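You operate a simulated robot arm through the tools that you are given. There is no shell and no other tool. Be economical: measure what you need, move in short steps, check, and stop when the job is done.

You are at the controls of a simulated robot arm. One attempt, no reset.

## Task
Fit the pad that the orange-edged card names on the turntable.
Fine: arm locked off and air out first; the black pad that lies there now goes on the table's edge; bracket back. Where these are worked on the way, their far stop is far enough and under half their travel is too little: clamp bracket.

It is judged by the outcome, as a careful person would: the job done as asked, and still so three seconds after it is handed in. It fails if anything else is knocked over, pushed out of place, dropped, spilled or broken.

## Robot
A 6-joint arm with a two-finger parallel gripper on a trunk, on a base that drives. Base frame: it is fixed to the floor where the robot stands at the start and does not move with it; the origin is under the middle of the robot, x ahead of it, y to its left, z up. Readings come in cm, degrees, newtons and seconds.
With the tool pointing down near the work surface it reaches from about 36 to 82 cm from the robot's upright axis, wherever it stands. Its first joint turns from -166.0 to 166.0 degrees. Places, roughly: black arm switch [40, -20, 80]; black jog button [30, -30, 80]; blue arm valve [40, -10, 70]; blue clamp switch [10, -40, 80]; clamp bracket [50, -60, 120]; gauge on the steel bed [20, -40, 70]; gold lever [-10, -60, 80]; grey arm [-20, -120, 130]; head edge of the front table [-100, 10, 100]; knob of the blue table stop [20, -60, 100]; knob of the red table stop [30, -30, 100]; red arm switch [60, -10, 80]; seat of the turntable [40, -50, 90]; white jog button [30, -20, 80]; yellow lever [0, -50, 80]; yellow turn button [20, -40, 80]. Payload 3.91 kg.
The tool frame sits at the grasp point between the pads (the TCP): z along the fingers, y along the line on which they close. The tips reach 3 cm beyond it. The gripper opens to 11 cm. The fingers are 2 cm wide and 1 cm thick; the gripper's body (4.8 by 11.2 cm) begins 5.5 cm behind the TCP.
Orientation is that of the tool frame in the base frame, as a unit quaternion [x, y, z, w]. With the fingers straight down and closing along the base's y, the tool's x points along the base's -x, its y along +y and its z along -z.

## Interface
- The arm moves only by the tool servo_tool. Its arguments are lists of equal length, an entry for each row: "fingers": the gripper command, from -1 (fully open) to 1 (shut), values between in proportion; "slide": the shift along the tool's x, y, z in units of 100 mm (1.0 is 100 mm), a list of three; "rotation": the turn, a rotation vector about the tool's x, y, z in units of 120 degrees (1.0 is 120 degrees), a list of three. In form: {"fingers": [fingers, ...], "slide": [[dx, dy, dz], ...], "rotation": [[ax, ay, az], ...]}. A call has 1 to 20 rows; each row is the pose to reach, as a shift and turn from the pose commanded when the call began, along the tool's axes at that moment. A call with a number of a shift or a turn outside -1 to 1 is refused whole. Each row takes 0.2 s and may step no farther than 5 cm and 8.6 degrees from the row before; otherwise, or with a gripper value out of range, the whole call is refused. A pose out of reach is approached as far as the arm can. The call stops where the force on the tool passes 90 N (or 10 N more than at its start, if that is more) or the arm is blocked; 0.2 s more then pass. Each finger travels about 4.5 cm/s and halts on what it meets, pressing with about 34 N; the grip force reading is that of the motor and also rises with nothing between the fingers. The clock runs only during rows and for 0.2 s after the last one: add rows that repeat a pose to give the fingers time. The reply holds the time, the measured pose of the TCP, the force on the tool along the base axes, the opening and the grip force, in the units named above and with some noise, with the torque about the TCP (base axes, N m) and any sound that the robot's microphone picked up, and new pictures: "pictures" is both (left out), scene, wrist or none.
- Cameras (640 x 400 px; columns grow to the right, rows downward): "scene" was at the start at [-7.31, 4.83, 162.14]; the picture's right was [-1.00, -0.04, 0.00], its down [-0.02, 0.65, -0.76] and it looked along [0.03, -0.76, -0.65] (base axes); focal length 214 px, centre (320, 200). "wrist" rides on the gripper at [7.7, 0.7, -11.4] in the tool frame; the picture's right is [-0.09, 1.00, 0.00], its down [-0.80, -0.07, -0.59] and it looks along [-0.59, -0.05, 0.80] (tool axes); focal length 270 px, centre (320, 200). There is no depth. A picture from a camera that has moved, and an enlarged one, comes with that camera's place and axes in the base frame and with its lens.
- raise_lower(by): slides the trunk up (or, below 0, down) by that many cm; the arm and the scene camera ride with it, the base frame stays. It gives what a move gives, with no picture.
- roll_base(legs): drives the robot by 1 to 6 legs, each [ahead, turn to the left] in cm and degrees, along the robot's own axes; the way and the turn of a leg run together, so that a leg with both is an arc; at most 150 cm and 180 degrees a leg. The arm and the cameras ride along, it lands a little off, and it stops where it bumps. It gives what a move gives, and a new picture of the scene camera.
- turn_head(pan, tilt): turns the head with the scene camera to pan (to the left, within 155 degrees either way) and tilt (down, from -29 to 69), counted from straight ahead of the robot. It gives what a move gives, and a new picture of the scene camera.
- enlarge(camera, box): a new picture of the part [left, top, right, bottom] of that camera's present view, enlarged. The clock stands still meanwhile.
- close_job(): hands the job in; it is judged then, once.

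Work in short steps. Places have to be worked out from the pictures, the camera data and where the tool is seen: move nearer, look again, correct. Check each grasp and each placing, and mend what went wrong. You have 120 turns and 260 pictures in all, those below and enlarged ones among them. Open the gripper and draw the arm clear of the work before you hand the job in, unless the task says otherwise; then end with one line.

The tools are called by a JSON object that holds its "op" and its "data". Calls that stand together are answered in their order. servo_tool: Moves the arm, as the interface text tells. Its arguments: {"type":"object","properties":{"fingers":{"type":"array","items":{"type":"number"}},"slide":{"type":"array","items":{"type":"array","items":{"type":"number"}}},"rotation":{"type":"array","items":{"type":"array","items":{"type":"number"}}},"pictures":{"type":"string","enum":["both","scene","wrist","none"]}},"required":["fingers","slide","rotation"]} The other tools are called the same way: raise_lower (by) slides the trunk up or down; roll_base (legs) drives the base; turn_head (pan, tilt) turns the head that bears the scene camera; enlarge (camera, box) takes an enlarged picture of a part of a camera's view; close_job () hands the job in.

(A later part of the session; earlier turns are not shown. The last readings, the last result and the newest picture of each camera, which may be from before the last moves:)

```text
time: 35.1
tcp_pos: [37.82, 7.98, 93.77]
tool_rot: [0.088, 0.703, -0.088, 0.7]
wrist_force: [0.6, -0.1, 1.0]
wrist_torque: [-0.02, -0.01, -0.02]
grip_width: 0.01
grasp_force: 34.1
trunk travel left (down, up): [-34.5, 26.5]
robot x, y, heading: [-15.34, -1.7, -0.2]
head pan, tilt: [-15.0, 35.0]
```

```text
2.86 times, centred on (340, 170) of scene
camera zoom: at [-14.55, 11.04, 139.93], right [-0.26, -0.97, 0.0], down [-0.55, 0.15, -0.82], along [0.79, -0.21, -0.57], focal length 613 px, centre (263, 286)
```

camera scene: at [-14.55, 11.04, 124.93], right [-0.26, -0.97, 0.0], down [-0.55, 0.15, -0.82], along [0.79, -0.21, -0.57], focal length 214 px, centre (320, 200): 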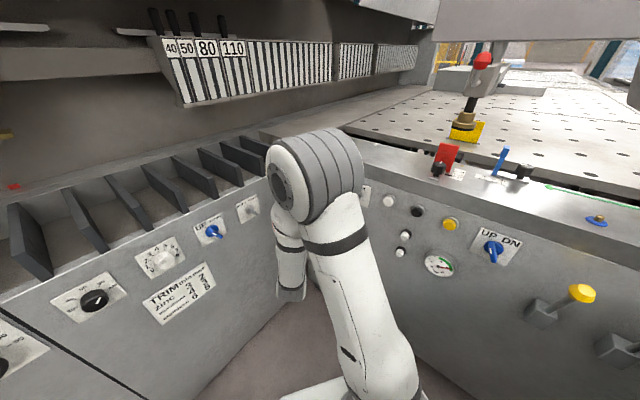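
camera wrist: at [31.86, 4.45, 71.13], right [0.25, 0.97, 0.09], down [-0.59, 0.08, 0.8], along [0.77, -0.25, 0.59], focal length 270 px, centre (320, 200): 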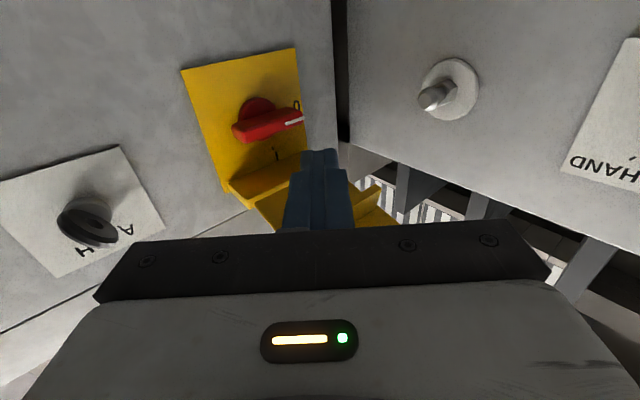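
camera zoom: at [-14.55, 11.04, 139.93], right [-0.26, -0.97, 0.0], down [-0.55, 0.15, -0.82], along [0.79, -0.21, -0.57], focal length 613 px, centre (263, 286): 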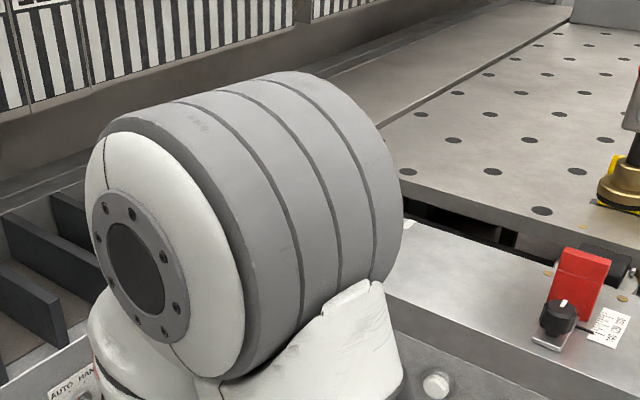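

The lid's outer edge lies at z≈88, about t=35–44, with its handle on top. I move the shut fingers over the lid's outer end.

{"op": "servo_tool", "data": {"fingers": [1, 1, 1], "slide": [[0, -0.07, 0.27], [0, -0.14, 0.54], [0, -0.2, 0.81]], "rotation": [[0, 0, 0], [0, 0, 0], [0, 0, 0]], "pictures": "wrist"}}

```text
time: 35.9
tcp_pos: [45.2, 4.03, 93.81]
tool_rot: [0.088, 0.702, -0.088, 0.701]
wrist_force: [0.7, 0.2, -0.4]
wrist_torque: [-0.02, -0.01, -0.02]
grip_width: 0.0
grasp_force: 33.8
trunk travel left (down, up): [-34.5, 26.5]
robot x, y, heading: [-15.5, -1.47, -0.2]
head pan, tilt: [-15.0, 35.0]
camera wrist: at [34.08, 7.46, 86.16], right [0.25, 0.97, 0.09], down [-0.59, 0.08, 0.8], along [0.77, -0.25, 0.59], focal length 270 px, centre (320, 200)
```

wrist: 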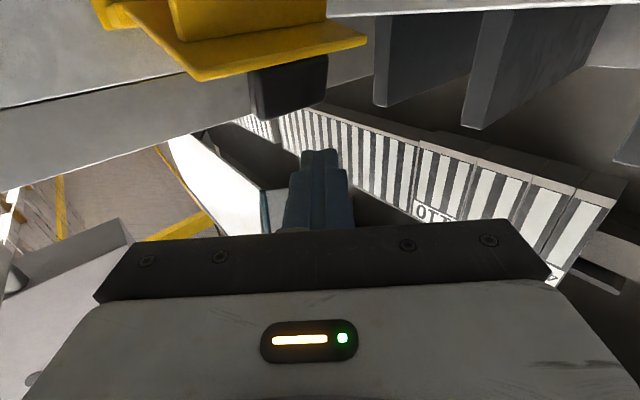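

I press the lid down, first 9 cm along its arc.

{"op": "servo_tool", "data": {"fingers": [1, 1, 1, 1, 1], "slide": [[0.2, -0.06, 0.08], [0.38, -0.11, 0.13], [0.55, -0.12, 0.14], [0.72, -0.12, 0.14], [0.91, -0.13, 0.15]], "rotation": [[0, 0, 0], [0, 0, 0], [0, 0, 0], [0, 0, 0], [0, 0, 0]], "pictures": "wrist"}}

```text
time: 37.1
tcp_pos: [47.54, 3.32, 86.28]
tool_rot: [0.083, 0.706, -0.097, 0.696]
wrist_force: [-0.1, 0.4, -0.8]
wrist_torque: [0.0, -0.01, 0.03]
grip_width: 0.0
grasp_force: 33.9
out of reach, approached as far as the arm can: row 3, 4, 5
trunk travel left (down, up): [-34.5, 26.5]
robot x, y, heading: [-15.35, -1.71, -0.1]
head pan, tilt: [-15.0, 35.0]
camera wrist: at [36.49, 6.8, 78.72], right [0.26, 0.96, 0.07], down [-0.58, 0.1, 0.81], along [0.77, -0.25, 0.58], focal length 270 px, centre (320, 200)
```

wrist: 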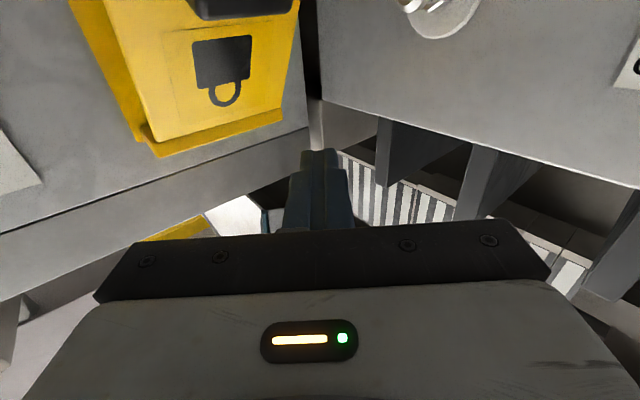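

The lid has swung down, padlock sign facing out. I retreat a little and check that it's fully closed.

{"op": "servo_tool", "data": {"fingers": [1, 1, 1], "slide": [[0, 0.2, -0.24], [0, 0.4, -0.48], [0, 0.4, -0.48]], "rotation": [[0, 0, 0], [0, 0, 0], [0, 0, 0]], "pictures": "none"}}

{"op": "raise_lower", "data": {"by": -15}}

{"op": "enlarge", "data": {"camera": "wrist", "box": [0, 0, 640, 400]}}

```text
time: 37.9
tcp_pos: [44.04, 8.85, 86.85]
tool_rot: [0.087, 0.704, -0.091, 0.699]
wrist_force: [-0.2, -0.4, 0.4]
wrist_torque: [0.0, 0.01, 0.02]
grip_width: 0.01
grasp_force: 33.6
out of reach, approached as far as the arm can: row 1, 2, 3
trunk travel left (down, up): [-34.5, 26.5]
robot x, y, heading: [-15.19, -1.78, -0.2]
head pan, tilt: [-15.0, 35.0]
```

```text
time: 39.6
tcp_pos: [44.07, 8.71, 71.94]
tool_rot: [0.087, 0.704, -0.092, 0.699]
wrist_force: [-0.3, 0.9, -0.6]
wrist_torque: [-0.01, 0.01, -0.03]
grip_width: 0.0
grasp_force: 34.2
trunk travel left (down, up): [-19.5, 41.5]
robot x, y, heading: [-15.33, -1.59, -0.2]
head pan, tilt: [-15.0, 35.0]
```

```text
1.00 times, centred on (320, 200) of wrist (not enlarged: the box is as wide or as high as the picture)
camera zoom: at [32.88, 12.22, 64.28], right [0.25, 0.97, 0.08], down [-0.59, 0.08, 0.8], along [0.77, -0.25, 0.59], focal length 270 px, centre (320, 200)
```

zoom: 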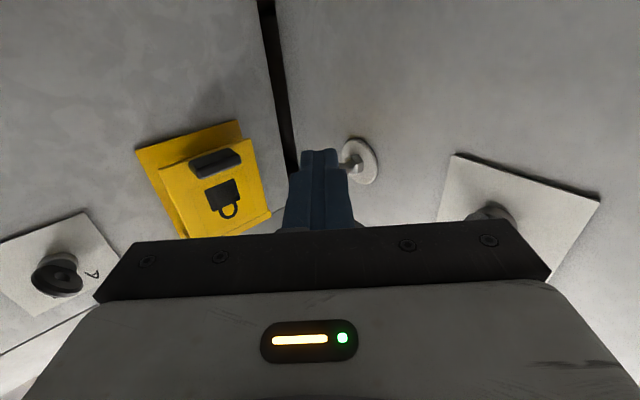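

The lid hangs closed; I zoom in to judge whether it is flush.

{"op": "enlarge", "data": {"camera": "wrist", "box": [120, 100, 300, 240]}}

```text
2.86 times, centred on (210, 170) of wrist
camera zoom: at [32.88, 12.22, 64.28], right [0.25, 0.97, 0.08], down [-0.59, 0.08, 0.8], along [0.77, -0.25, 0.59], focal length 772 px, centre (634, 286)
```

zoom: 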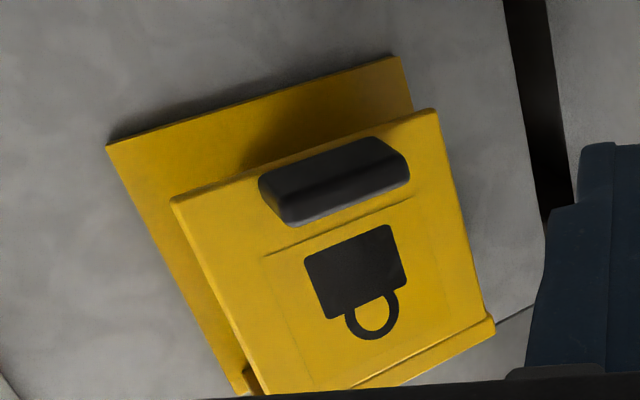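

It may be slightly proud at its free end; I go to nudge it toward the panel, first to a standoff.

{"op": "servo_tool", "data": {"fingers": [1, 1, 1, 1], "slide": [[-0.3, -0.05, -0.05], [-0.8, -0.23, -0.19], [-0.8, -0.5, 0.15], [-0.8, -0.81, 0.5]], "rotation": [[0, 0, 0], [0, 0, 0], [0, 0, 0], [0, 0, 0]], "pictures": "wrist"}}

```text
refused: row 2 steps farther than a row can; nothing moved
```

Row too long; splitting it.

{"op": "servo_tool", "data": {"fingers": [1, 1, 1, 1, 1], "slide": [[-0.4, -0.1, -0.1], [-0.8, -0.23, -0.19], [-0.8, -0.42, 0.03], [-0.8, -0.62, 0.27], [-0.8, -0.81, 0.5]], "rotation": [[0, 0, 0], [0, 0, 0], [0, 0, 0], [0, 0, 0], [0, 0, 0]], "pictures": "wrist"}}

```text
time: 40.8
tcp_pos: [47.03, -0.06, 79.96]
tool_rot: [0.087, 0.704, -0.091, 0.699]
wrist_force: [-0.3, 0.1, -0.9]
wrist_torque: [-0.03, -0.07, 0.0]
grip_width: 0.0
grasp_force: 34.5
trunk travel left (down, up): [-19.5, 41.5]
robot x, y, heading: [-15.12, -1.68, 0.1]
head pan, tilt: [-15.0, 35.0]
camera wrist: at [35.9, 3.39, 72.28], right [0.25, 0.97, 0.08], down [-0.59, 0.08, 0.8], along [0.77, -0.25, 0.59], focal length 270 px, centre (320, 200)
```

wrist: 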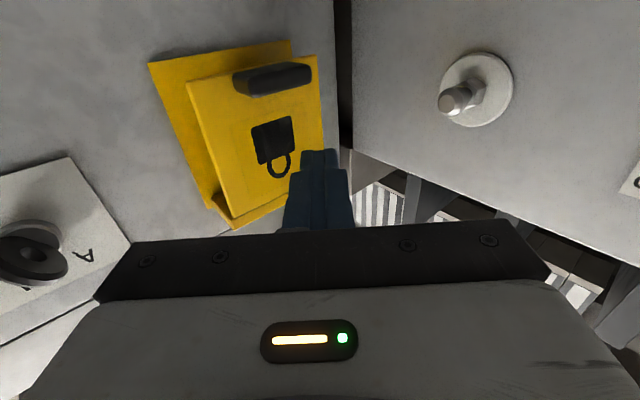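

Tip is about 5 cm in front of the lid; I push gently inward.

{"op": "servo_tool", "data": {"fingers": [1, 1, 1, 1, 1, 1, 1], "slide": [[0, -0.06, 0.08], [0, -0.13, 0.15], [0, -0.19, 0.23], [0, -0.26, 0.31], [0, -0.32, 0.38], [0, -0.37, 0.44], [0, -0.42, 0.5]], "rotation": [[0, 0, 0], [0, 0, 0], [0, 0, 0], [0, 0, 0], [0, 0, 0], [0, 0, 0], [0, 0, 0]], "pictures": "wrist"}}

```text
time: 42.4
tcp_pos: [49.88, -4.36, 79.96]
tool_rot: [0.077, 0.706, -0.087, 0.698]
wrist_force: [-46.5, 20.0, 14.7]
wrist_torque: [-0.21, -0.35, -0.18]
grip_width: 0.0
grasp_force: 33.7
trunk travel left (down, up): [-19.5, 41.5]
robot x, y, heading: [-15.46, -1.39, 0.3]
head pan, tilt: [-15.0, 35.0]
stopped in row 7: the force on the tool passed its limit at 102 N (the readings are from after the stop); the commanded pose is now the measured one
camera wrist: at [38.59, -1.06, 72.29], right [0.23, 0.97, 0.07], down [-0.58, 0.08, 0.81], along [0.78, -0.23, 0.59], focal length 270 px, centre (320, 200)
```

wrist: 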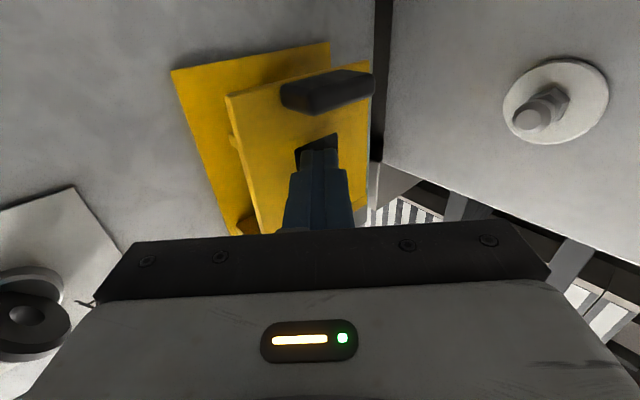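

The lid is solidly shut (stopped at over 90 N). Next the valve: retreat and pitch the tool down so the camera sees it.

{"op": "servo_tool", "data": {"fingers": [1, 1, 1, 1, 1, 1], "slide": [[0, 0.13, -0.15], [0, 0.33, -0.35], [0, 0.5, -0.55], [0, 0.6, -0.75], [0, 0.6, -0.85], [0, 0.6, -0.95]], "rotation": [[0, 0, 0], [0, 0.04, 0], [0, 0.1, 0], [0, 0.17, 0], [0, 0.24, 0], [0, 0.3, 0]], "pictures": "wrist"}}

```text
time: 43.8
tcp_pos: [42.37, 3.56, 79.38]
tool_rot: [0.102, 0.889, -0.057, 0.443]
wrist_force: [-0.9, -0.4, -0.2]
wrist_torque: [-0.03, 0.03, 0.0]
grip_width: 0.01
grasp_force: 34.1
trunk travel left (down, up): [-19.5, 41.5]
robot x, y, heading: [-15.52, -1.8, -0.1]
head pan, tilt: [-15.0, 35.0]
camera wrist: at [28.98, 7.38, 80.13], right [0.28, 0.96, 0.06], down [-0.01, -0.06, 1.0], along [0.96, -0.28, -0.01], focal length 270 px, centre (320, 200)
```

wrist: 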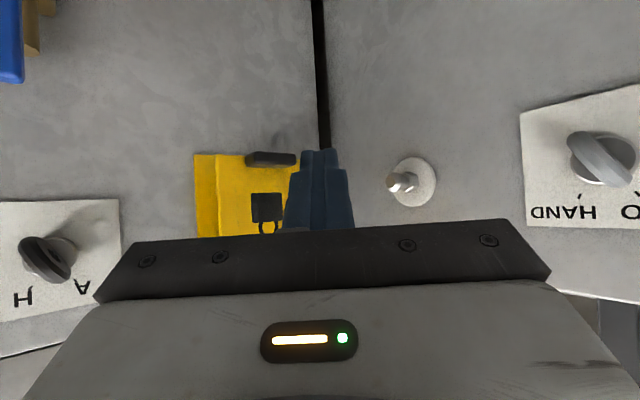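

I shift the tool left along the panel to face the valve.

{"op": "servo_tool", "data": {"fingers": [1, 1, 1, 1, 1], "slide": [[0.19, -0.19, -0.12], [0.39, -0.39, -0.25], [0.58, -0.59, -0.37], [0.78, -0.79, -0.5], [0.97, -0.98, -0.62]], "rotation": [[0, 0, 0], [0, 0, 0], [0, 0, 0], [0, 0, 0], [0, 0, 0]], "pictures": "wrist"}}

{"op": "enlarge", "data": {"camera": "wrist", "box": [170, 0, 390, 160]}}

```text
time: 45.0
tcp_pos: [33.09, -2.85, 77.13]
tool_rot: [0.103, 0.889, -0.059, 0.442]
wrist_force: [-0.5, -0.4, 0.8]
wrist_torque: [-0.04, 0.0, -0.01]
grip_width: 0.0
grasp_force: 34.0
out of reach, approached as far as the arm can: row 4, 5
trunk travel left (down, up): [-19.5, 41.5]
robot x, y, heading: [-15.29, -1.7, -0.0]
head pan, tilt: [-15.0, 35.0]
camera wrist: at [19.69, 1.07, 77.76], right [0.28, 0.96, 0.06], down [-0.01, -0.06, 1.0], along [0.96, -0.28, -0.01], focal length 270 px, centre (320, 200)
```

wrist: 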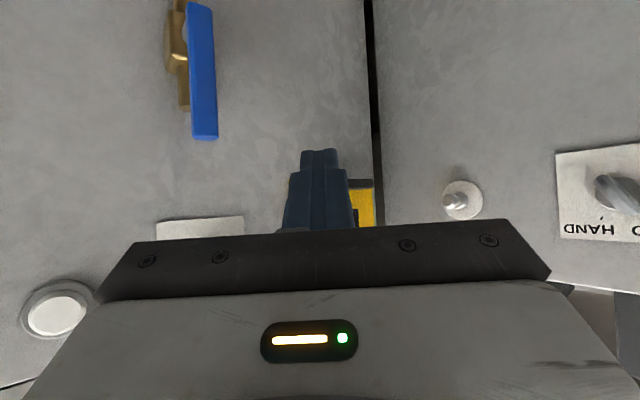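

```text
2.50 times, centred on (280, 80) of wrist
camera zoom: at [19.69, 1.07, 77.76], right [0.28, 0.96, 0.06], down [-0.01, -0.06, 1.0], along [0.96, -0.28, -0.01], focal length 676 px, centre (420, 500)
```

zoom: 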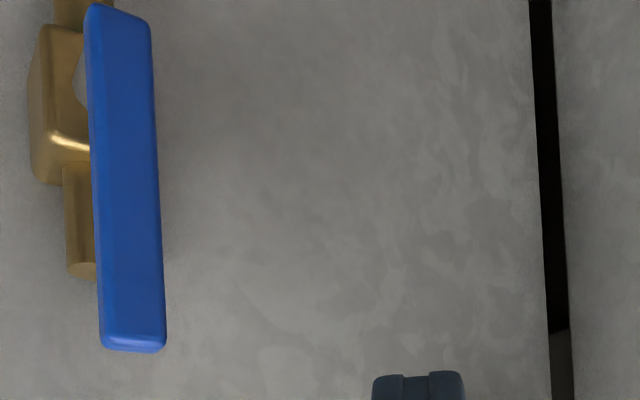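

The lever's axle is at its lower end, so its free upper end must be pushed over. I go to its left side, above, with the shut fingers.

{"op": "servo_tool", "data": {"fingers": [1, 1, 1, 1], "slide": [[-0.2, -0.2, 0.05], [-0.4, -0.45, 0.12], [-0.5, -0.7, 0.2], [-0.58, -0.92, 0.24]], "rotation": [[0, 0, 0], [0, 0, 0], [0, 0, 0], [0, 0, 0]], "pictures": "wrist"}}

```text
time: 46.0
tcp_pos: [35.53, -12.21, 79.74]
tool_rot: [0.111, 0.898, -0.074, 0.42]
wrist_force: [0.0, 0.6, -0.2]
wrist_torque: [0.01, 0.0, 0.01]
grip_width: 0.01
grasp_force: 34.0
out of reach, approached as far as the arm can: row 4
trunk travel left (down, up): [-19.5, 41.5]
robot x, y, heading: [-15.37, -1.64, -0.0]
head pan, tilt: [-15.0, 35.0]
camera wrist: at [22.27, -7.93, 80.95], right [0.31, 0.95, 0.03], down [0.04, -0.04, 1.0], along [0.95, -0.31, -0.05], focal length 270 px, centre (320, 200)
```

wrist: 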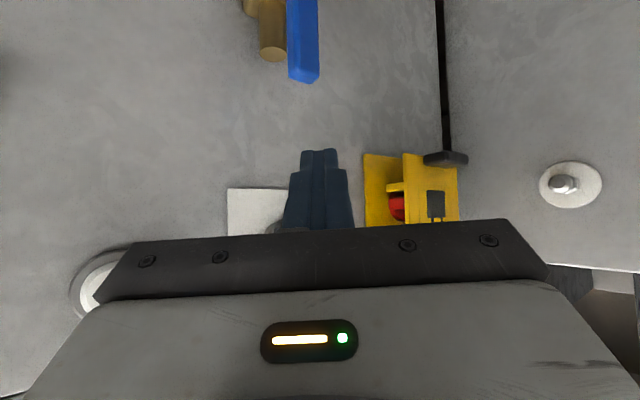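

The tool is near its inner reach; a steeper pitch helps. I steepen it while keeping the tip left of and above the lever.

{"op": "servo_tool", "data": {"fingers": [1, 1, 1], "slide": [[-0.07, -0.05, 0.05], [-0.14, -0.1, 0.1], [-0.21, -0.14, 0.15]], "rotation": [[0, 0.065, 0], [0, 0.13, 0], [0, 0.19, 0]], "pictures": "wrist"}}

```text
time: 46.8
tcp_pos: [39.39, -10.28, 79.35]
tool_rot: [0.131, 0.936, 0.023, 0.326]
wrist_force: [-0.9, 0.3, 0.2]
wrist_torque: [0.0, -0.01, 0.01]
grip_width: 0.01
grasp_force: 34.2
out of reach, approached as far as the arm can: row 2, 3
trunk travel left (down, up): [-19.5, 41.5]
robot x, y, heading: [-15.75, -1.49, -0.1]
head pan, tilt: [-15.0, 35.0]
camera wrist: at [26.5, -7.13, 83.89], right [0.3, 0.94, 0.18], down [0.22, -0.25, 0.94], along [0.93, -0.24, -0.28], focal length 270 px, centre (320, 200)
```

wrist: 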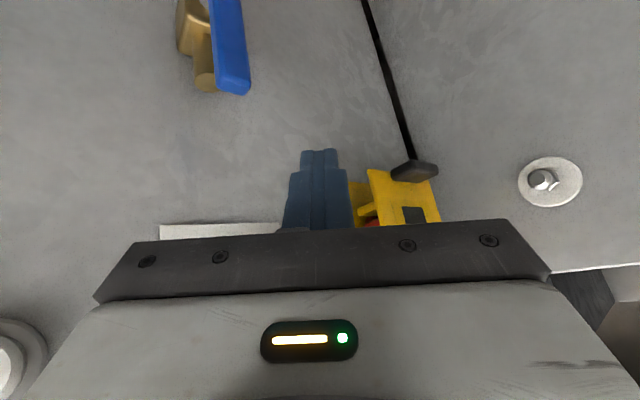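

A joint limit is biting with the trunk this low. I raise the trunk and then reach down with the tool.

{"op": "raise_lower", "data": {"by": 22}}

{"op": "servo_tool", "data": {"fingers": [1], "slide": [[0, 0, 0]], "rotation": [[0, 0, 0]], "pictures": "none"}}

```text
time: 49.1
tcp_pos: [39.35, -10.23, 101.54]
tool_rot: [0.131, 0.936, 0.023, 0.326]
wrist_force: [-0.4, 0.2, -0.5]
wrist_torque: [0.0, 0.01, -0.01]
grip_width: 0.0
grasp_force: 34.0
trunk travel left (down, up): [-41.5, 19.5]
robot x, y, heading: [-15.07, -1.59, -0.0]
head pan, tilt: [-15.0, 35.0]
```

```text
time: 49.5
tcp_pos: [39.38, -10.24, 101.5]
tool_rot: [0.131, 0.936, 0.023, 0.326]
wrist_force: [0.2, 0.2, 0.5]
wrist_torque: [-0.03, -0.02, -0.04]
grip_width: 0.0
grasp_force: 33.8
trunk travel left (down, up): [-41.5, 19.5]
robot x, y, heading: [-15.07, -1.77, -0.1]
head pan, tilt: [-15.0, 35.0]
```

The command is now re-based. I move to above-left of the lever with a 60° pitch, stage one.

{"op": "servo_tool", "data": {"fingers": [1, 1, 1, 1], "slide": [[0.215, -0.19, 0.15], [0.43, -0.385, 0.3], [0.645, -0.58, 0.45], [0.86, -0.77, 0.6]], "rotation": [[0.017, 0.015, 0], [0.034, 0.03, 0], [0.05, 0.045, 0], [0.067, 0.061, -0.01]], "pictures": "wrist"}}

```text
time: 50.5
tcp_pos: [34.71, -15.57, 90.77]
tool_rot: [0.141, 0.955, -0.035, 0.257]
wrist_force: [0.9, 0.5, 0.0]
wrist_torque: [-0.01, 0.0, 0.01]
grip_width: 0.0
grasp_force: 34.1
trunk travel left (down, up): [-41.5, 19.5]
robot x, y, heading: [-15.47, -1.27, 0.2]
head pan, tilt: [-15.0, 35.0]
camera wrist: at [22.83, -11.49, 96.75], right [0.36, 0.93, 0.05], down [0.36, -0.19, 0.92], along [0.86, -0.31, -0.4], focal length 270 px, centre (320, 200)
```

wrist: 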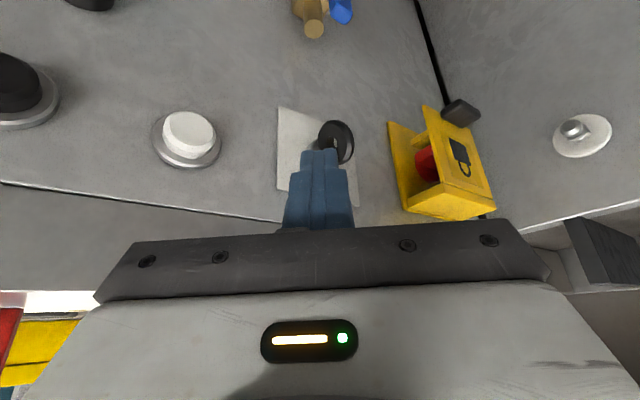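

Pose as commanded. I descend 10 cm beside the lever, keeping 1 cm farther from the panel for the buttons' sake.

{"op": "servo_tool", "data": {"fingers": [1, 1, 1], "slide": [[0.2, 0.06, 0.24], [0.38, 0.06, 0.53], [0.57, 0.06, 0.83]], "rotation": [[0, 0, 0], [0, 0, 0], [0, 0, 0]], "pictures": "wrist"}}

```text
time: 51.3
tcp_pos: [34.29, -11.23, 80.96]
tool_rot: [0.151, 0.957, -0.051, 0.242]
wrist_force: [0.6, 0.6, 0.4]
wrist_torque: [-0.04, 0.0, 0.0]
grip_width: 0.01
grasp_force: 34.1
out of reach, approached as far as the arm can: row 2, 3
trunk travel left (down, up): [-41.5, 19.5]
robot x, y, heading: [-15.32, -1.9, 0.3]
head pan, tilt: [-15.0, 35.0]
camera wrist: at [22.69, -6.66, 87.3], right [0.39, 0.92, 0.02], down [0.38, -0.18, 0.91], along [0.84, -0.34, -0.42], focal length 270 px, centre (320, 200)
```

wrist: 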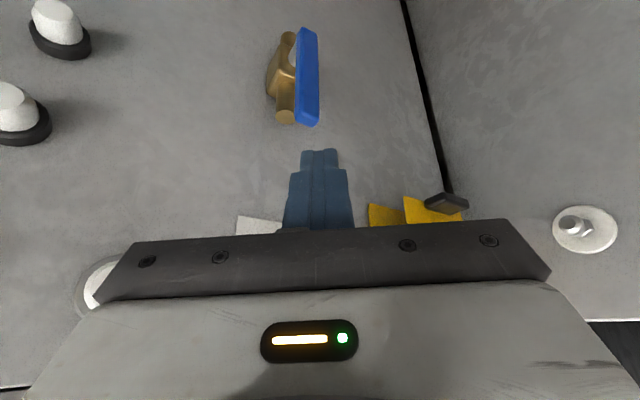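

Reach is limited with that heading; approaching from the lever's right side with the tool pointing more toward −y keeps the wrist farther from the robot. I raise a bit (which re-bases the command), then yaw round while backing off.

{"op": "raise_lower", "data": {"by": 6}}

{"op": "servo_tool", "data": {"fingers": [1, 1, 1, 1, 1, 1, 1, 1], "slide": [[0.0, 0.2, 0.0], [0.0, 0.4, 0.0], [0.02, 0.6, 0.1], [0.05, 0.75, 0.2], [0.1, 0.85, 0.35], [0.15, 0.97, 0.5], [0.2, 0.97, 0.65], [0.25, 0.97, 0.8]], "rotation": [[0.032, 0, 0.058], [0.064, 0, 0.116], [0.095, 0, 0.174], [0.127, 0, 0.232], [0.159, 0, 0.29], [0.19, 0, 0.349], [0.222, 0, 0.407], [0.254, 0, 0.465]], "pictures": "wrist"}}

```text
time: 52.3
tcp_pos: [34.21, -11.38, 86.94]
tool_rot: [0.15, 0.957, -0.05, 0.243]
wrist_force: [0.3, -0.2, 0.3]
wrist_torque: [-0.04, 0.01, -0.02]
grip_width: 0.02
grasp_force: 33.5
trunk travel left (down, up): [-47.5, 13.5]
robot x, y, heading: [-15.3, -1.71, -0.0]
head pan, tilt: [-15.0, 35.0]
```

```text
time: 54.1
tcp_pos: [38.64, -2.75, 78.54]
tool_rot: [0.633, 0.73, -0.172, 0.191]
wrist_force: [-0.3, 0.1, 0.3]
wrist_torque: [-0.01, 0.0, -0.01]
grip_width: 0.0
grasp_force: 34.0
trunk travel left (down, up): [-47.5, 13.5]
robot x, y, heading: [-15.26, -2.08, -0.1]
head pan, tilt: [-15.0, 35.0]
camera wrist: at [37.56, 9.49, 84.71], right [1.0, 0.06, 0.03], down [-0.01, -0.4, 0.91], along [0.07, -0.91, -0.4], focal length 270 px, centre (320, 200)
```

wrist: 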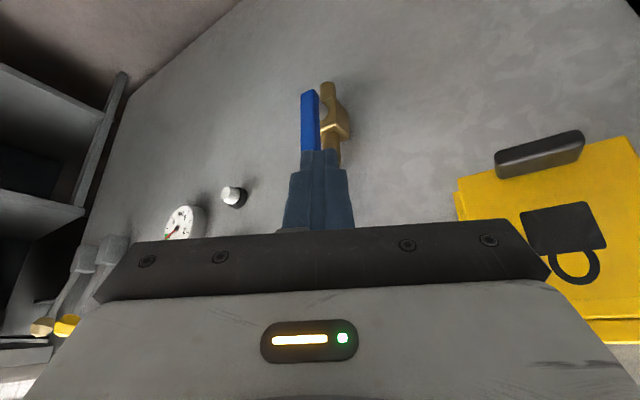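

Good, the reach works this way. I advance beside the lever's right face near its top.

{"op": "servo_tool", "data": {"fingers": [1, 1, 1, 1], "slide": [[-0.12, 0.05, 0.24], [-0.25, 0.09, 0.47], [-0.38, 0.11, 0.7], [-0.5, 0.11, 0.93]], "rotation": [[0, 0, 0], [0, 0, 0], [0, 0, 0], [0, 0, 0]], "pictures": "wrist"}}

{"op": "enlarge", "data": {"camera": "wrist", "box": [200, 60, 420, 240]}}

```text
time: 55.1
tcp_pos: [40.86, -11.65, 73.1]
tool_rot: [0.632, 0.731, -0.173, 0.191]
wrist_force: [0.2, 0.4, 0.1]
wrist_torque: [0.01, -0.01, 0.01]
grip_width: 0.01
grasp_force: 33.6
trunk travel left (down, up): [-47.5, 13.5]
robot x, y, heading: [-15.72, -1.23, -0.1]
head pan, tilt: [-15.0, 35.0]
camera wrist: at [39.76, 0.6, 79.19], right [1.0, 0.07, 0.03], down [-0.01, -0.4, 0.91], along [0.07, -0.91, -0.4], focal length 270 px, centre (320, 200)
```

wrist: 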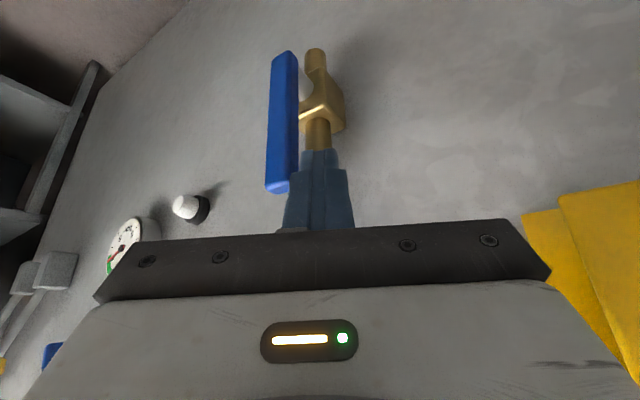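

```text
2.22 times, centred on (310, 150) of wrist
camera zoom: at [39.76, 0.6, 79.19], right [1.0, 0.07, 0.03], down [-0.01, -0.4, 0.91], along [0.07, -0.91, -0.4], focal length 601 px, centre (342, 311)
```

zoom: 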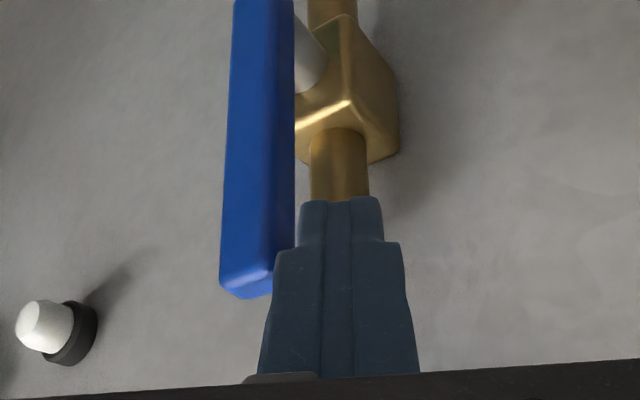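

The fingertip stands at the lever's right side. I push it over to the left, first part of the arc.

{"op": "servo_tool", "data": {"fingers": [1, 1, 1, 1], "slide": [[-0.06, -0.13, 0.03], [-0.125, -0.257, 0.05], [-0.16, -0.37, 0.1], [-0.2, -0.48, 0.154]], "rotation": [[0, 0, 0], [0, 0, 0], [0, 0, 0], [0, 0, 0]], "pictures": "wrist"}}

```text
time: 56.1
tcp_pos: [36.61, -14.83, 72.72]
tool_rot: [0.632, 0.731, -0.173, 0.192]
wrist_force: [0.4, 0.5, 0.0]
wrist_torque: [-0.01, -0.01, 0.02]
grip_width: 0.01
grasp_force: 34.6
trunk travel left (down, up): [-47.5, 13.5]
robot x, y, heading: [-15.2, -1.49, 0.0]
head pan, tilt: [-15.0, 35.0]
camera wrist: at [35.42, -2.43, 78.83], right [1.0, 0.07, 0.03], down [-0.01, -0.4, 0.91], along [0.07, -0.91, -0.4], focal length 270 px, centre (320, 200)
```

wrist: 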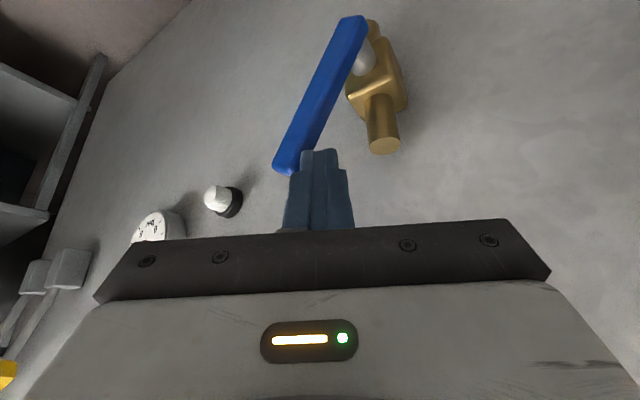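

The lever is turning. I continue the arc down to horizontal.

{"op": "servo_tool", "data": {"fingers": [1, 1, 1, 1, 1, 1], "slide": [[0, -0.1, 0.1], [0, -0.195, 0.2], [0.02, -0.25, 0.3], [0.04, -0.31, 0.395], [0.11, -0.355, 0.563], [0.15, -0.355, 0.63]], "rotation": [[0, 0, 0], [0, 0, 0], [0, 0, 0], [0, 0, 0], [0, 0, 0], [0, 0, 0]], "pictures": "wrist"}}

{"op": "enlarge", "data": {"camera": "wrist", "box": [100, 0, 420, 240]}}

```text
time: 57.5
tcp_pos: [33.7, -17.17, 66.8]
tool_rot: [0.631, 0.732, -0.175, 0.189]
wrist_force: [0.0, 0.3, -0.1]
wrist_torque: [-0.02, 0.01, 0.03]
grip_width: 0.0
grasp_force: 33.7
out of reach, approached as far as the arm can: row 6
trunk travel left (down, up): [-47.5, 13.5]
robot x, y, heading: [-15.38, -1.94, -0.1]
head pan, tilt: [-15.0, 35.0]
camera wrist: at [32.63, -4.84, 72.79], right [1.0, 0.07, 0.03], down [0.0, -0.4, 0.91], along [0.07, -0.91, -0.4], focal length 270 px, centre (320, 200)
```

wrist: 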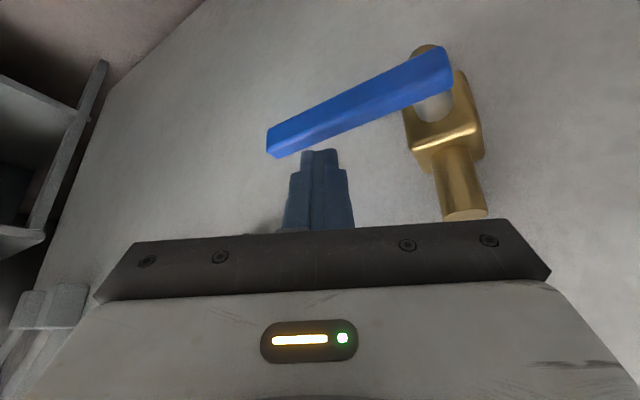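

```text
1.67 times, centred on (260, 120) of wrist
camera zoom: at [32.63, -4.84, 72.79], right [1.0, 0.07, 0.03], down [0.0, -0.4, 0.91], along [0.07, -0.91, -0.4], focal length 450 px, centre (420, 333)
```

zoom: 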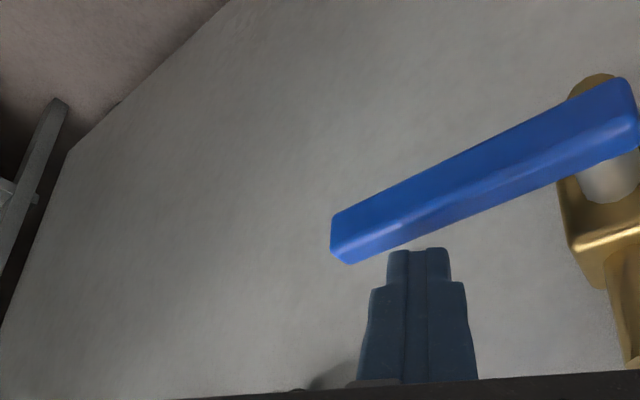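

The lever now lies horizontal. I retreat outward/up and read the gauge.

{"op": "servo_tool", "data": {"fingers": [1, 1, 1], "slide": [[0.15, -0.0, -0.3], [0.25, 0.1, -0.6], [0.32, 0.2, -0.87]], "rotation": [[0, 0, 0], [0, 0, 0], [0, 0, 0]], "pictures": "none"}}

{"op": "turn_head", "data": {"pan": -45, "tilt": 40}}

```text
time: 58.3
tcp_pos: [35.01, -9.73, 72.56]
tool_rot: [0.632, 0.731, -0.172, 0.192]
wrist_force: [0.7, -0.6, 1.1]
wrist_torque: [0.01, 0.0, 0.01]
grip_width: 0.0
grasp_force: 34.3
trunk travel left (down, up): [-47.5, 13.5]
robot x, y, heading: [-15.33, -1.7, 0.3]
head pan, tilt: [-15.0, 35.0]
```

```text
time: 59.2
tcp_pos: [35.05, -9.78, 72.49]
tool_rot: [0.632, 0.731, -0.172, 0.191]
wrist_force: [-0.2, -0.7, -0.3]
wrist_torque: [0.02, -0.01, -0.03]
grip_width: 0.0
grasp_force: 34.1
trunk travel left (down, up): [-47.5, 13.5]
robot x, y, heading: [-15.08, -1.31, -0.2]
head pan, tilt: [-45.0, 40.0]
camera scene: at [-17.07, 7.31, 152.18], right [-0.71, -0.71, 0.0], down [-0.45, 0.45, -0.77], along [0.54, -0.54, -0.64], focal length 214 px, centre (320, 200)
```

scene: 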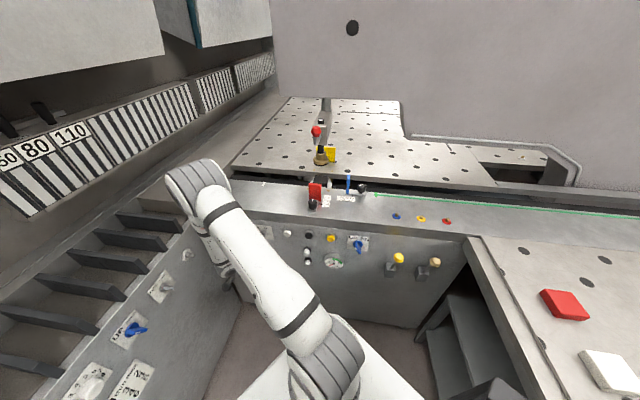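

{"op": "enlarge", "data": {"camera": "scene", "box": [280, 220, 380, 280]}}

{"op": "enlarge", "data": {"camera": "scene", "box": [270, 110, 390, 215]}}

```text
6.40 times, centred on (330, 250) of scene
camera zoom: at [-17.07, 7.31, 152.18], right [-0.71, -0.71, 0.0], down [-0.45, 0.45, -0.77], along [0.54, -0.54, -0.64], focal length 1373 px, centre (256, -120)
```

zoom: 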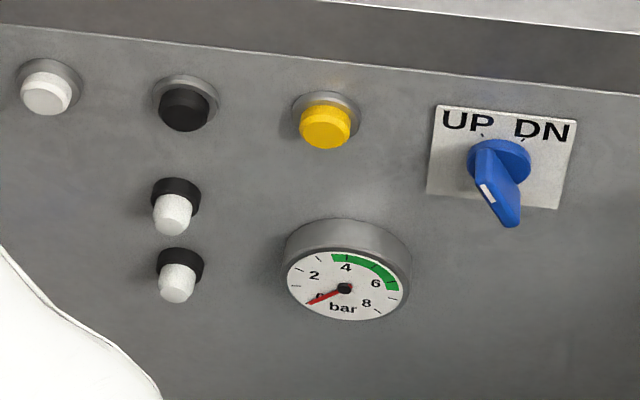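

```text
3.81 times, centred on (330, 162) of scene
camera zoom: at [-17.07, 7.31, 152.18], right [-0.71, -0.71, 0.0], down [-0.45, 0.45, -0.77], along [0.54, -0.54, -0.64], focal length 817 px, centre (282, 343)
```

zoom: 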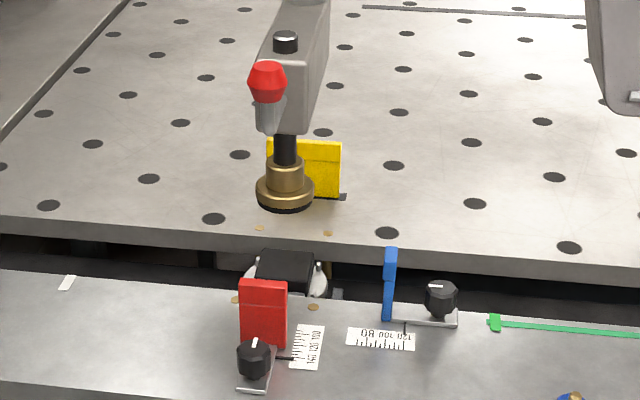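

The gauge reads 0: air is out, arm is locked off. Now the clamp bracket: I lift the wrist to view it level from the front.

{"op": "raise_lower", "data": {"by": 13}}

{"op": "servo_tool", "data": {"fingers": [1, 1, 1], "slide": [[-0.2, 0, -0.33], [-0.4, 0, -0.66], [-0.58, 0, -0.99]], "rotation": [[0, 0, 0], [0, 0, 0], [0, 0, 0]], "pictures": "none"}}

{"op": "servo_tool", "data": {"fingers": [0, -1, -1], "slide": [[-0.2, 0, -0.33], [-0.4, 0, -0.66], [-0.58, 0, -0.99]], "rotation": [[0, 0, 0], [0, 0, 0], [0, 0, 0]], "pictures": "both"}}

```text
time: 60.8
tcp_pos: [34.94, -9.66, 85.42]
tool_rot: [0.632, 0.732, -0.171, 0.191]
wrist_force: [0.1, 0.5, 0.6]
wrist_torque: [0.01, 0.01, 0.02]
grip_width: 0.01
grasp_force: 34.1
trunk travel left (down, up): [-60.5, 0.5]
robot x, y, heading: [-15.54, -1.77, 0.1]
head pan, tilt: [-45.0, 40.0]
```

```text
time: 61.6
tcp_pos: [35.15, -9.51, 97.04]
tool_rot: [0.632, 0.731, -0.171, 0.191]
wrist_force: [-0.8, 0.2, -0.2]
wrist_torque: [-0.03, 0.01, 0.03]
grip_width: 0.01
grasp_force: 34.0
trunk travel left (down, up): [-60.5, 0.5]
robot x, y, heading: [-15.37, -1.16, -0.1]
head pan, tilt: [-45.0, 40.0]
```

```text
time: 62.4
tcp_pos: [35.36, -9.75, 108.54]
tool_rot: [0.632, 0.731, -0.172, 0.191]
wrist_force: [-0.4, 0.2, -0.4]
wrist_torque: [-0.01, 0.01, 0.03]
grip_width: 6.73
grasp_force: 0.1
trunk travel left (down, up): [-60.5, 0.5]
robot x, y, heading: [-15.4, -1.3, -0.0]
head pan, tilt: [-45.0, 40.0]
camera scene: at [-17.2, 7.31, 165.17], right [-0.71, -0.71, 0.0], down [-0.45, 0.45, -0.77], along [0.54, -0.54, -0.64], focal length 214 px, centre (320, 200)
camera wrist: at [34.23, 2.47, 114.69], right [1.0, 0.07, 0.03], down [0.0, -0.4, 0.91], along [0.07, -0.91, -0.4], focal length 270 px, centre (320, 200)
```

scene: 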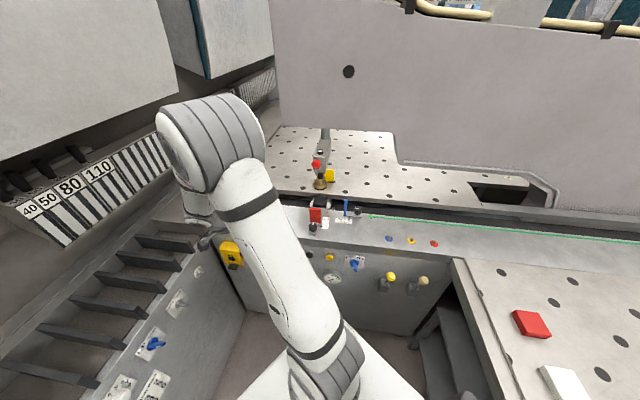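
wrist: 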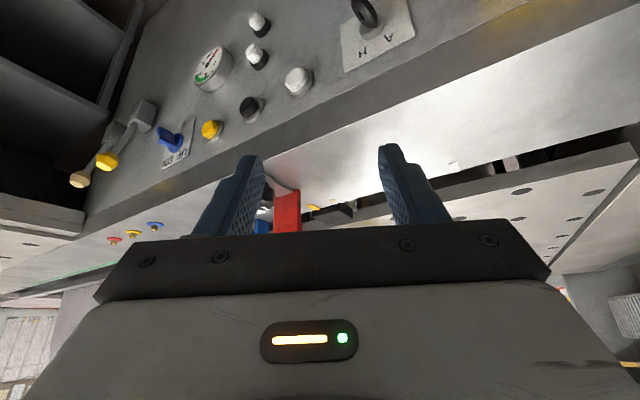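

I enlarge the scene view of the bracket, and tilt the wrist straight down next for a plan view.

{"op": "enlarge", "data": {"camera": "scene", "box": [270, 100, 390, 230]}}

{"op": "turn_head", "data": {"pan": -50, "tilt": 15}}

```text
3.08 times, centred on (330, 165) of scene
camera zoom: at [-17.2, 7.31, 165.17], right [-0.71, -0.71, 0.0], down [-0.45, 0.45, -0.77], along [0.54, -0.54, -0.64], focal length 660 px, centre (289, 308)
```

zoom: 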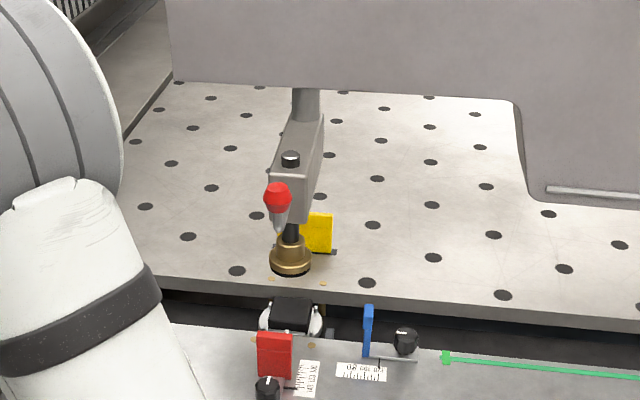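

```text
time: 63.3
tcp_pos: [35.58, -9.85, 108.57]
tool_rot: [0.632, 0.731, -0.171, 0.191]
wrist_force: [0.1, 1.1, 0.3]
wrist_torque: [0.0, 0.02, 0.02]
grip_width: 11.02
grasp_force: 0.1
trunk travel left (down, up): [-60.5, 0.5]
robot x, y, heading: [-15.46, -1.77, -0.2]
head pan, tilt: [-50.0, 15.0]
camera scene: at [-17.07, 6.16, 169.12], right [-0.77, -0.64, 0.0], down [-0.17, 0.2, -0.97], along [0.62, -0.74, -0.26], focal length 214 px, centre (320, 200)
```

scene: 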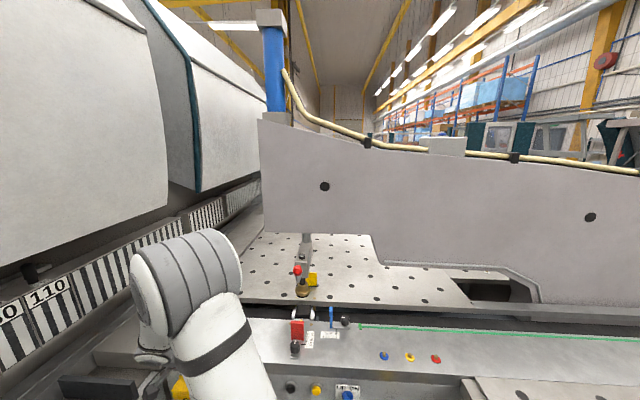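

Bracket geometry: post near [50,-63], foot over the seat, red knob near [36,-43,122]. I drive the base back forward for reach.

{"op": "roll_base", "data": {"legs": [[15, 0]]}}

```text
time: 64.7
tcp_pos: [50.53, -10.0, 108.51]
tool_rot: [0.634, 0.729, -0.173, 0.19]
wrist_force: [0.3, 0.4, 0.6]
wrist_torque: [-0.01, 0.04, 0.01]
grip_width: 10.99
grasp_force: 0.1
trunk travel left (down, up): [-60.5, 0.5]
robot x, y, heading: [-0.55, -1.4, -0.2]
head pan, tilt: [-50.0, 15.0]
camera scene: at [-1.91, 6.16, 169.13], right [-0.77, -0.64, 0.0], down [-0.17, 0.2, -0.97], along [0.62, -0.74, -0.26], focal length 214 px, centre (320, 200)
```

scene: 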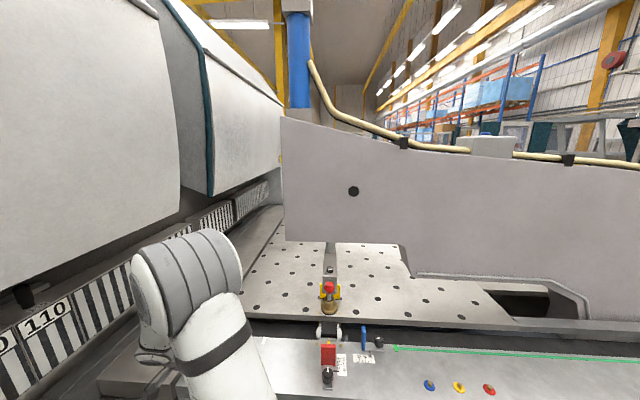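

I swing the wrist toward the bracket front, first yawing and lifting.

{"op": "servo_tool", "data": {"fingers": [-1, -1, -1, -1], "slide": [[-0.14, -0.21, -0.15], [-0.28, -0.42, -0.3], [-0.41, -0.63, -0.45], [-0.55, -0.84, -0.6]], "rotation": [[-0.03, 0, -0.051], [-0.059, 0, -0.103], [-0.088, 0, -0.154], [-0.118, 0, -0.206]], "pictures": "none"}}

{"op": "servo_tool", "data": {"fingers": [-1, -1, -1, -1], "slide": [[-0.1, -0.2, -0.17], [-0.2, -0.4, -0.34], [-0.3, -0.6, -0.5], [-0.4, -0.8, -0.65]], "rotation": [[0, 0.06, 0], [0, 0.12, 0], [0, 0.18, 0], [0, 0.24, 0]], "pictures": "wrist"}}

```text
time: 65.7
tcp_pos: [42.45, -13.36, 116.67]
tool_rot: [0.434, 0.864, -0.118, 0.226]
wrist_force: [-0.5, 0.2, 0.3]
wrist_torque: [0.03, 0.0, 0.02]
grip_width: 11.0
grasp_force: 0.0
trunk travel left (down, up): [-60.5, 0.5]
robot x, y, heading: [-0.08, -1.74, -0.2]
head pan, tilt: [-50.0, 15.0]
```

```text
time: 66.7
tcp_pos: [36.13, -18.16, 124.22]
tool_rot: [0.45, 0.893, -0.005, 0.002]
wrist_force: [-0.2, -0.4, -0.1]
wrist_torque: [0.03, -0.01, -0.01]
grip_width: 10.99
grasp_force: 0.0
trunk travel left (down, up): [-60.5, 0.5]
robot x, y, heading: [-0.43, -1.52, -0.0]
head pan, tilt: [-50.0, 15.0]
camera wrist: at [31.98, -11.46, 135.64], right [0.85, 0.52, -0.01], down [0.42, -0.68, 0.6], along [0.31, -0.52, -0.8], focal length 270 px, centre (320, 200)
```

wrist: 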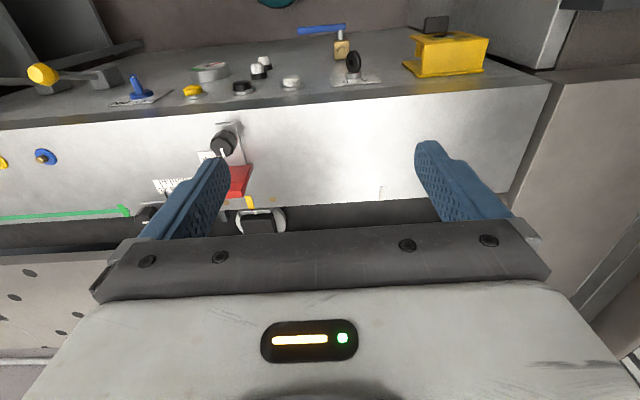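

From here the head camera has a clear view of the bracket; I aim it and enlarge.

{"op": "turn_head", "data": {"pan": -52, "tilt": 32}}

{"op": "enlarge", "data": {"camera": "scene", "box": [290, 120, 390, 220]}}

```text
time: 67.5
tcp_pos: [36.24, -18.22, 124.2]
tool_rot: [0.45, 0.893, -0.007, 0.005]
wrist_force: [-1.1, 0.8, 0.5]
wrist_torque: [0.01, 0.0, -0.01]
grip_width: 11.0
grasp_force: 0.1
trunk travel left (down, up): [-60.5, 0.5]
robot x, y, heading: [-0.29, -1.52, 0.0]
head pan, tilt: [-52.0, 32.0]
camera scene: at [-2.58, 6.26, 166.4], right [-0.79, -0.61, 0.0], down [-0.33, 0.42, -0.85], along [0.52, -0.67, -0.53], focal length 214 px, centre (320, 200)
```

scene: 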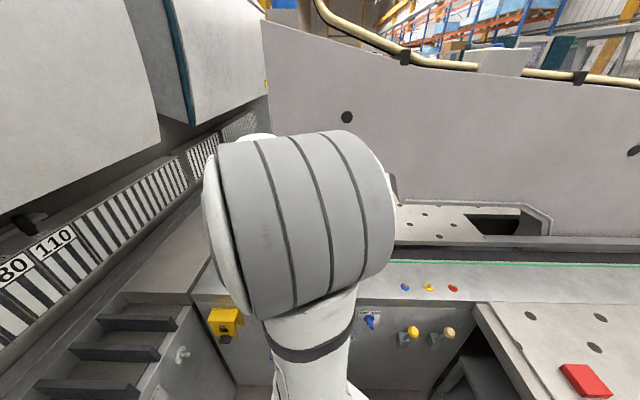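

```text
4.00 times, centred on (340, 170) of scene
camera zoom: at [-2.58, 6.26, 166.4], right [-0.79, -0.61, 0.0], down [-0.33, 0.42, -0.85], along [0.52, -0.67, -0.53], focal length 858 px, centre (240, 320)
```

zoom: 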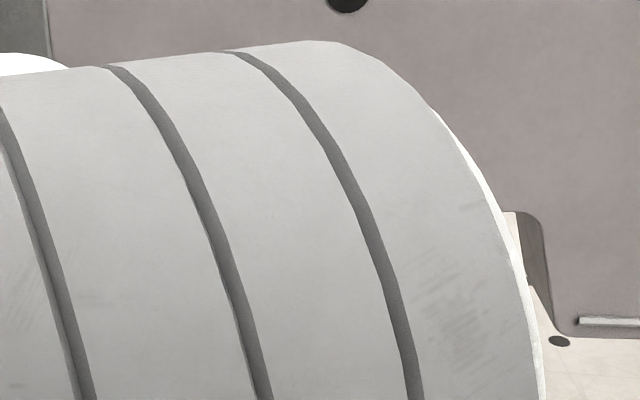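

The elbow hides it, so I use the wrist camera from above the bracket.

{"op": "servo_tool", "data": {"fingers": [-1, -1, -1, -1], "slide": [[0, 0, -0.4], [-0.2, -0.1, -0.75], [-0.45, -0.27, -0.98], [-0.7, -0.45, -1.0]], "rotation": [[0, 0, 0], [0, 0, 0], [0, 0, 0], [0, 0, 0]], "pictures": "none"}}

{"op": "servo_tool", "data": {"fingers": [-1, -1, -1, -1], "slide": [[0, 0, -0.4], [-0.2, -0.1, -0.75], [-0.45, -0.27, -0.98], [-0.7, -0.45, -1.0]], "rotation": [[0, 0, 0], [0, 0, 0], [0, 0, 0], [0, 0, 0]], "pictures": "both"}}

```text
time: 68.5
tcp_pos: [36.79, -26.43, 134.43]
tool_rot: [0.451, 0.893, -0.006, 0.003]
wrist_force: [-0.6, 0.3, 0.0]
wrist_torque: [-0.01, -0.01, -0.02]
grip_width: 11.01
grasp_force: 0.1
trunk travel left (down, up): [-60.5, 0.5]
robot x, y, heading: [-0.19, -1.34, -0.1]
head pan, tilt: [-52.0, 32.0]
```

```text
time: 69.5
tcp_pos: [37.25, -34.44, 144.68]
tool_rot: [0.45, 0.893, -0.007, 0.003]
wrist_force: [0.3, -0.1, 0.3]
wrist_torque: [0.01, 0.02, 0.0]
grip_width: 10.99
grasp_force: 0.1
trunk travel left (down, up): [-60.5, 0.5]
robot x, y, heading: [-0.12, -1.14, -0.0]
head pan, tilt: [-52.0, 32.0]
camera scene: at [-2.53, 6.14, 166.4], right [-0.79, -0.61, 0.0], down [-0.33, 0.42, -0.85], along [0.52, -0.67, -0.53], focal length 214 px, centre (320, 200)
camera wrist: at [32.99, -27.69, 156.06], right [0.85, 0.52, -0.01], down [0.42, -0.68, 0.6], along [0.31, -0.52, -0.8], focal length 270 px, centre (320, 200)
```

scene: 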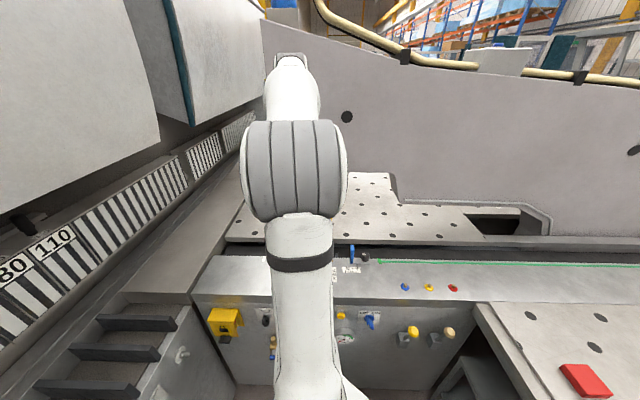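
wrist: 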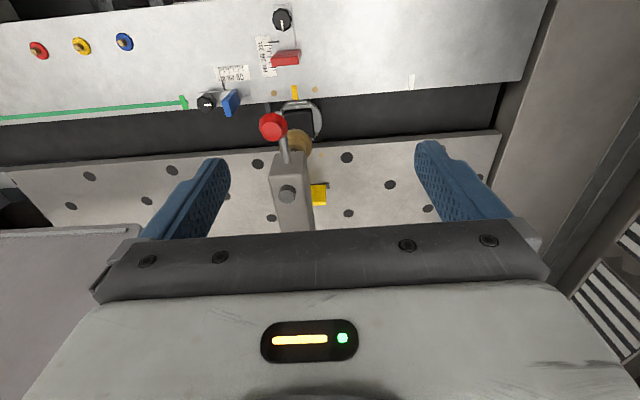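

Clear plan view of the bracket. Enlarging it.

{"op": "enlarge", "data": {"camera": "wrist", "box": [220, 90, 380, 235]}}

```text
2.76 times, centred on (300, 162) of wrist
camera zoom: at [32.99, -27.69, 156.06], right [0.85, 0.52, -0.01], down [0.42, -0.68, 0.6], along [0.31, -0.52, -0.8], focal length 746 px, centre (375, 303)
```

zoom: 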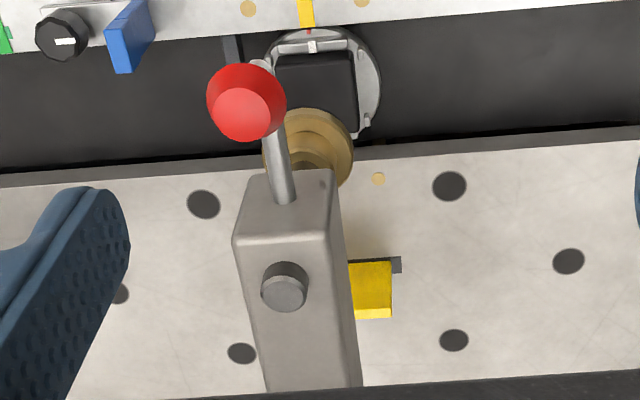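

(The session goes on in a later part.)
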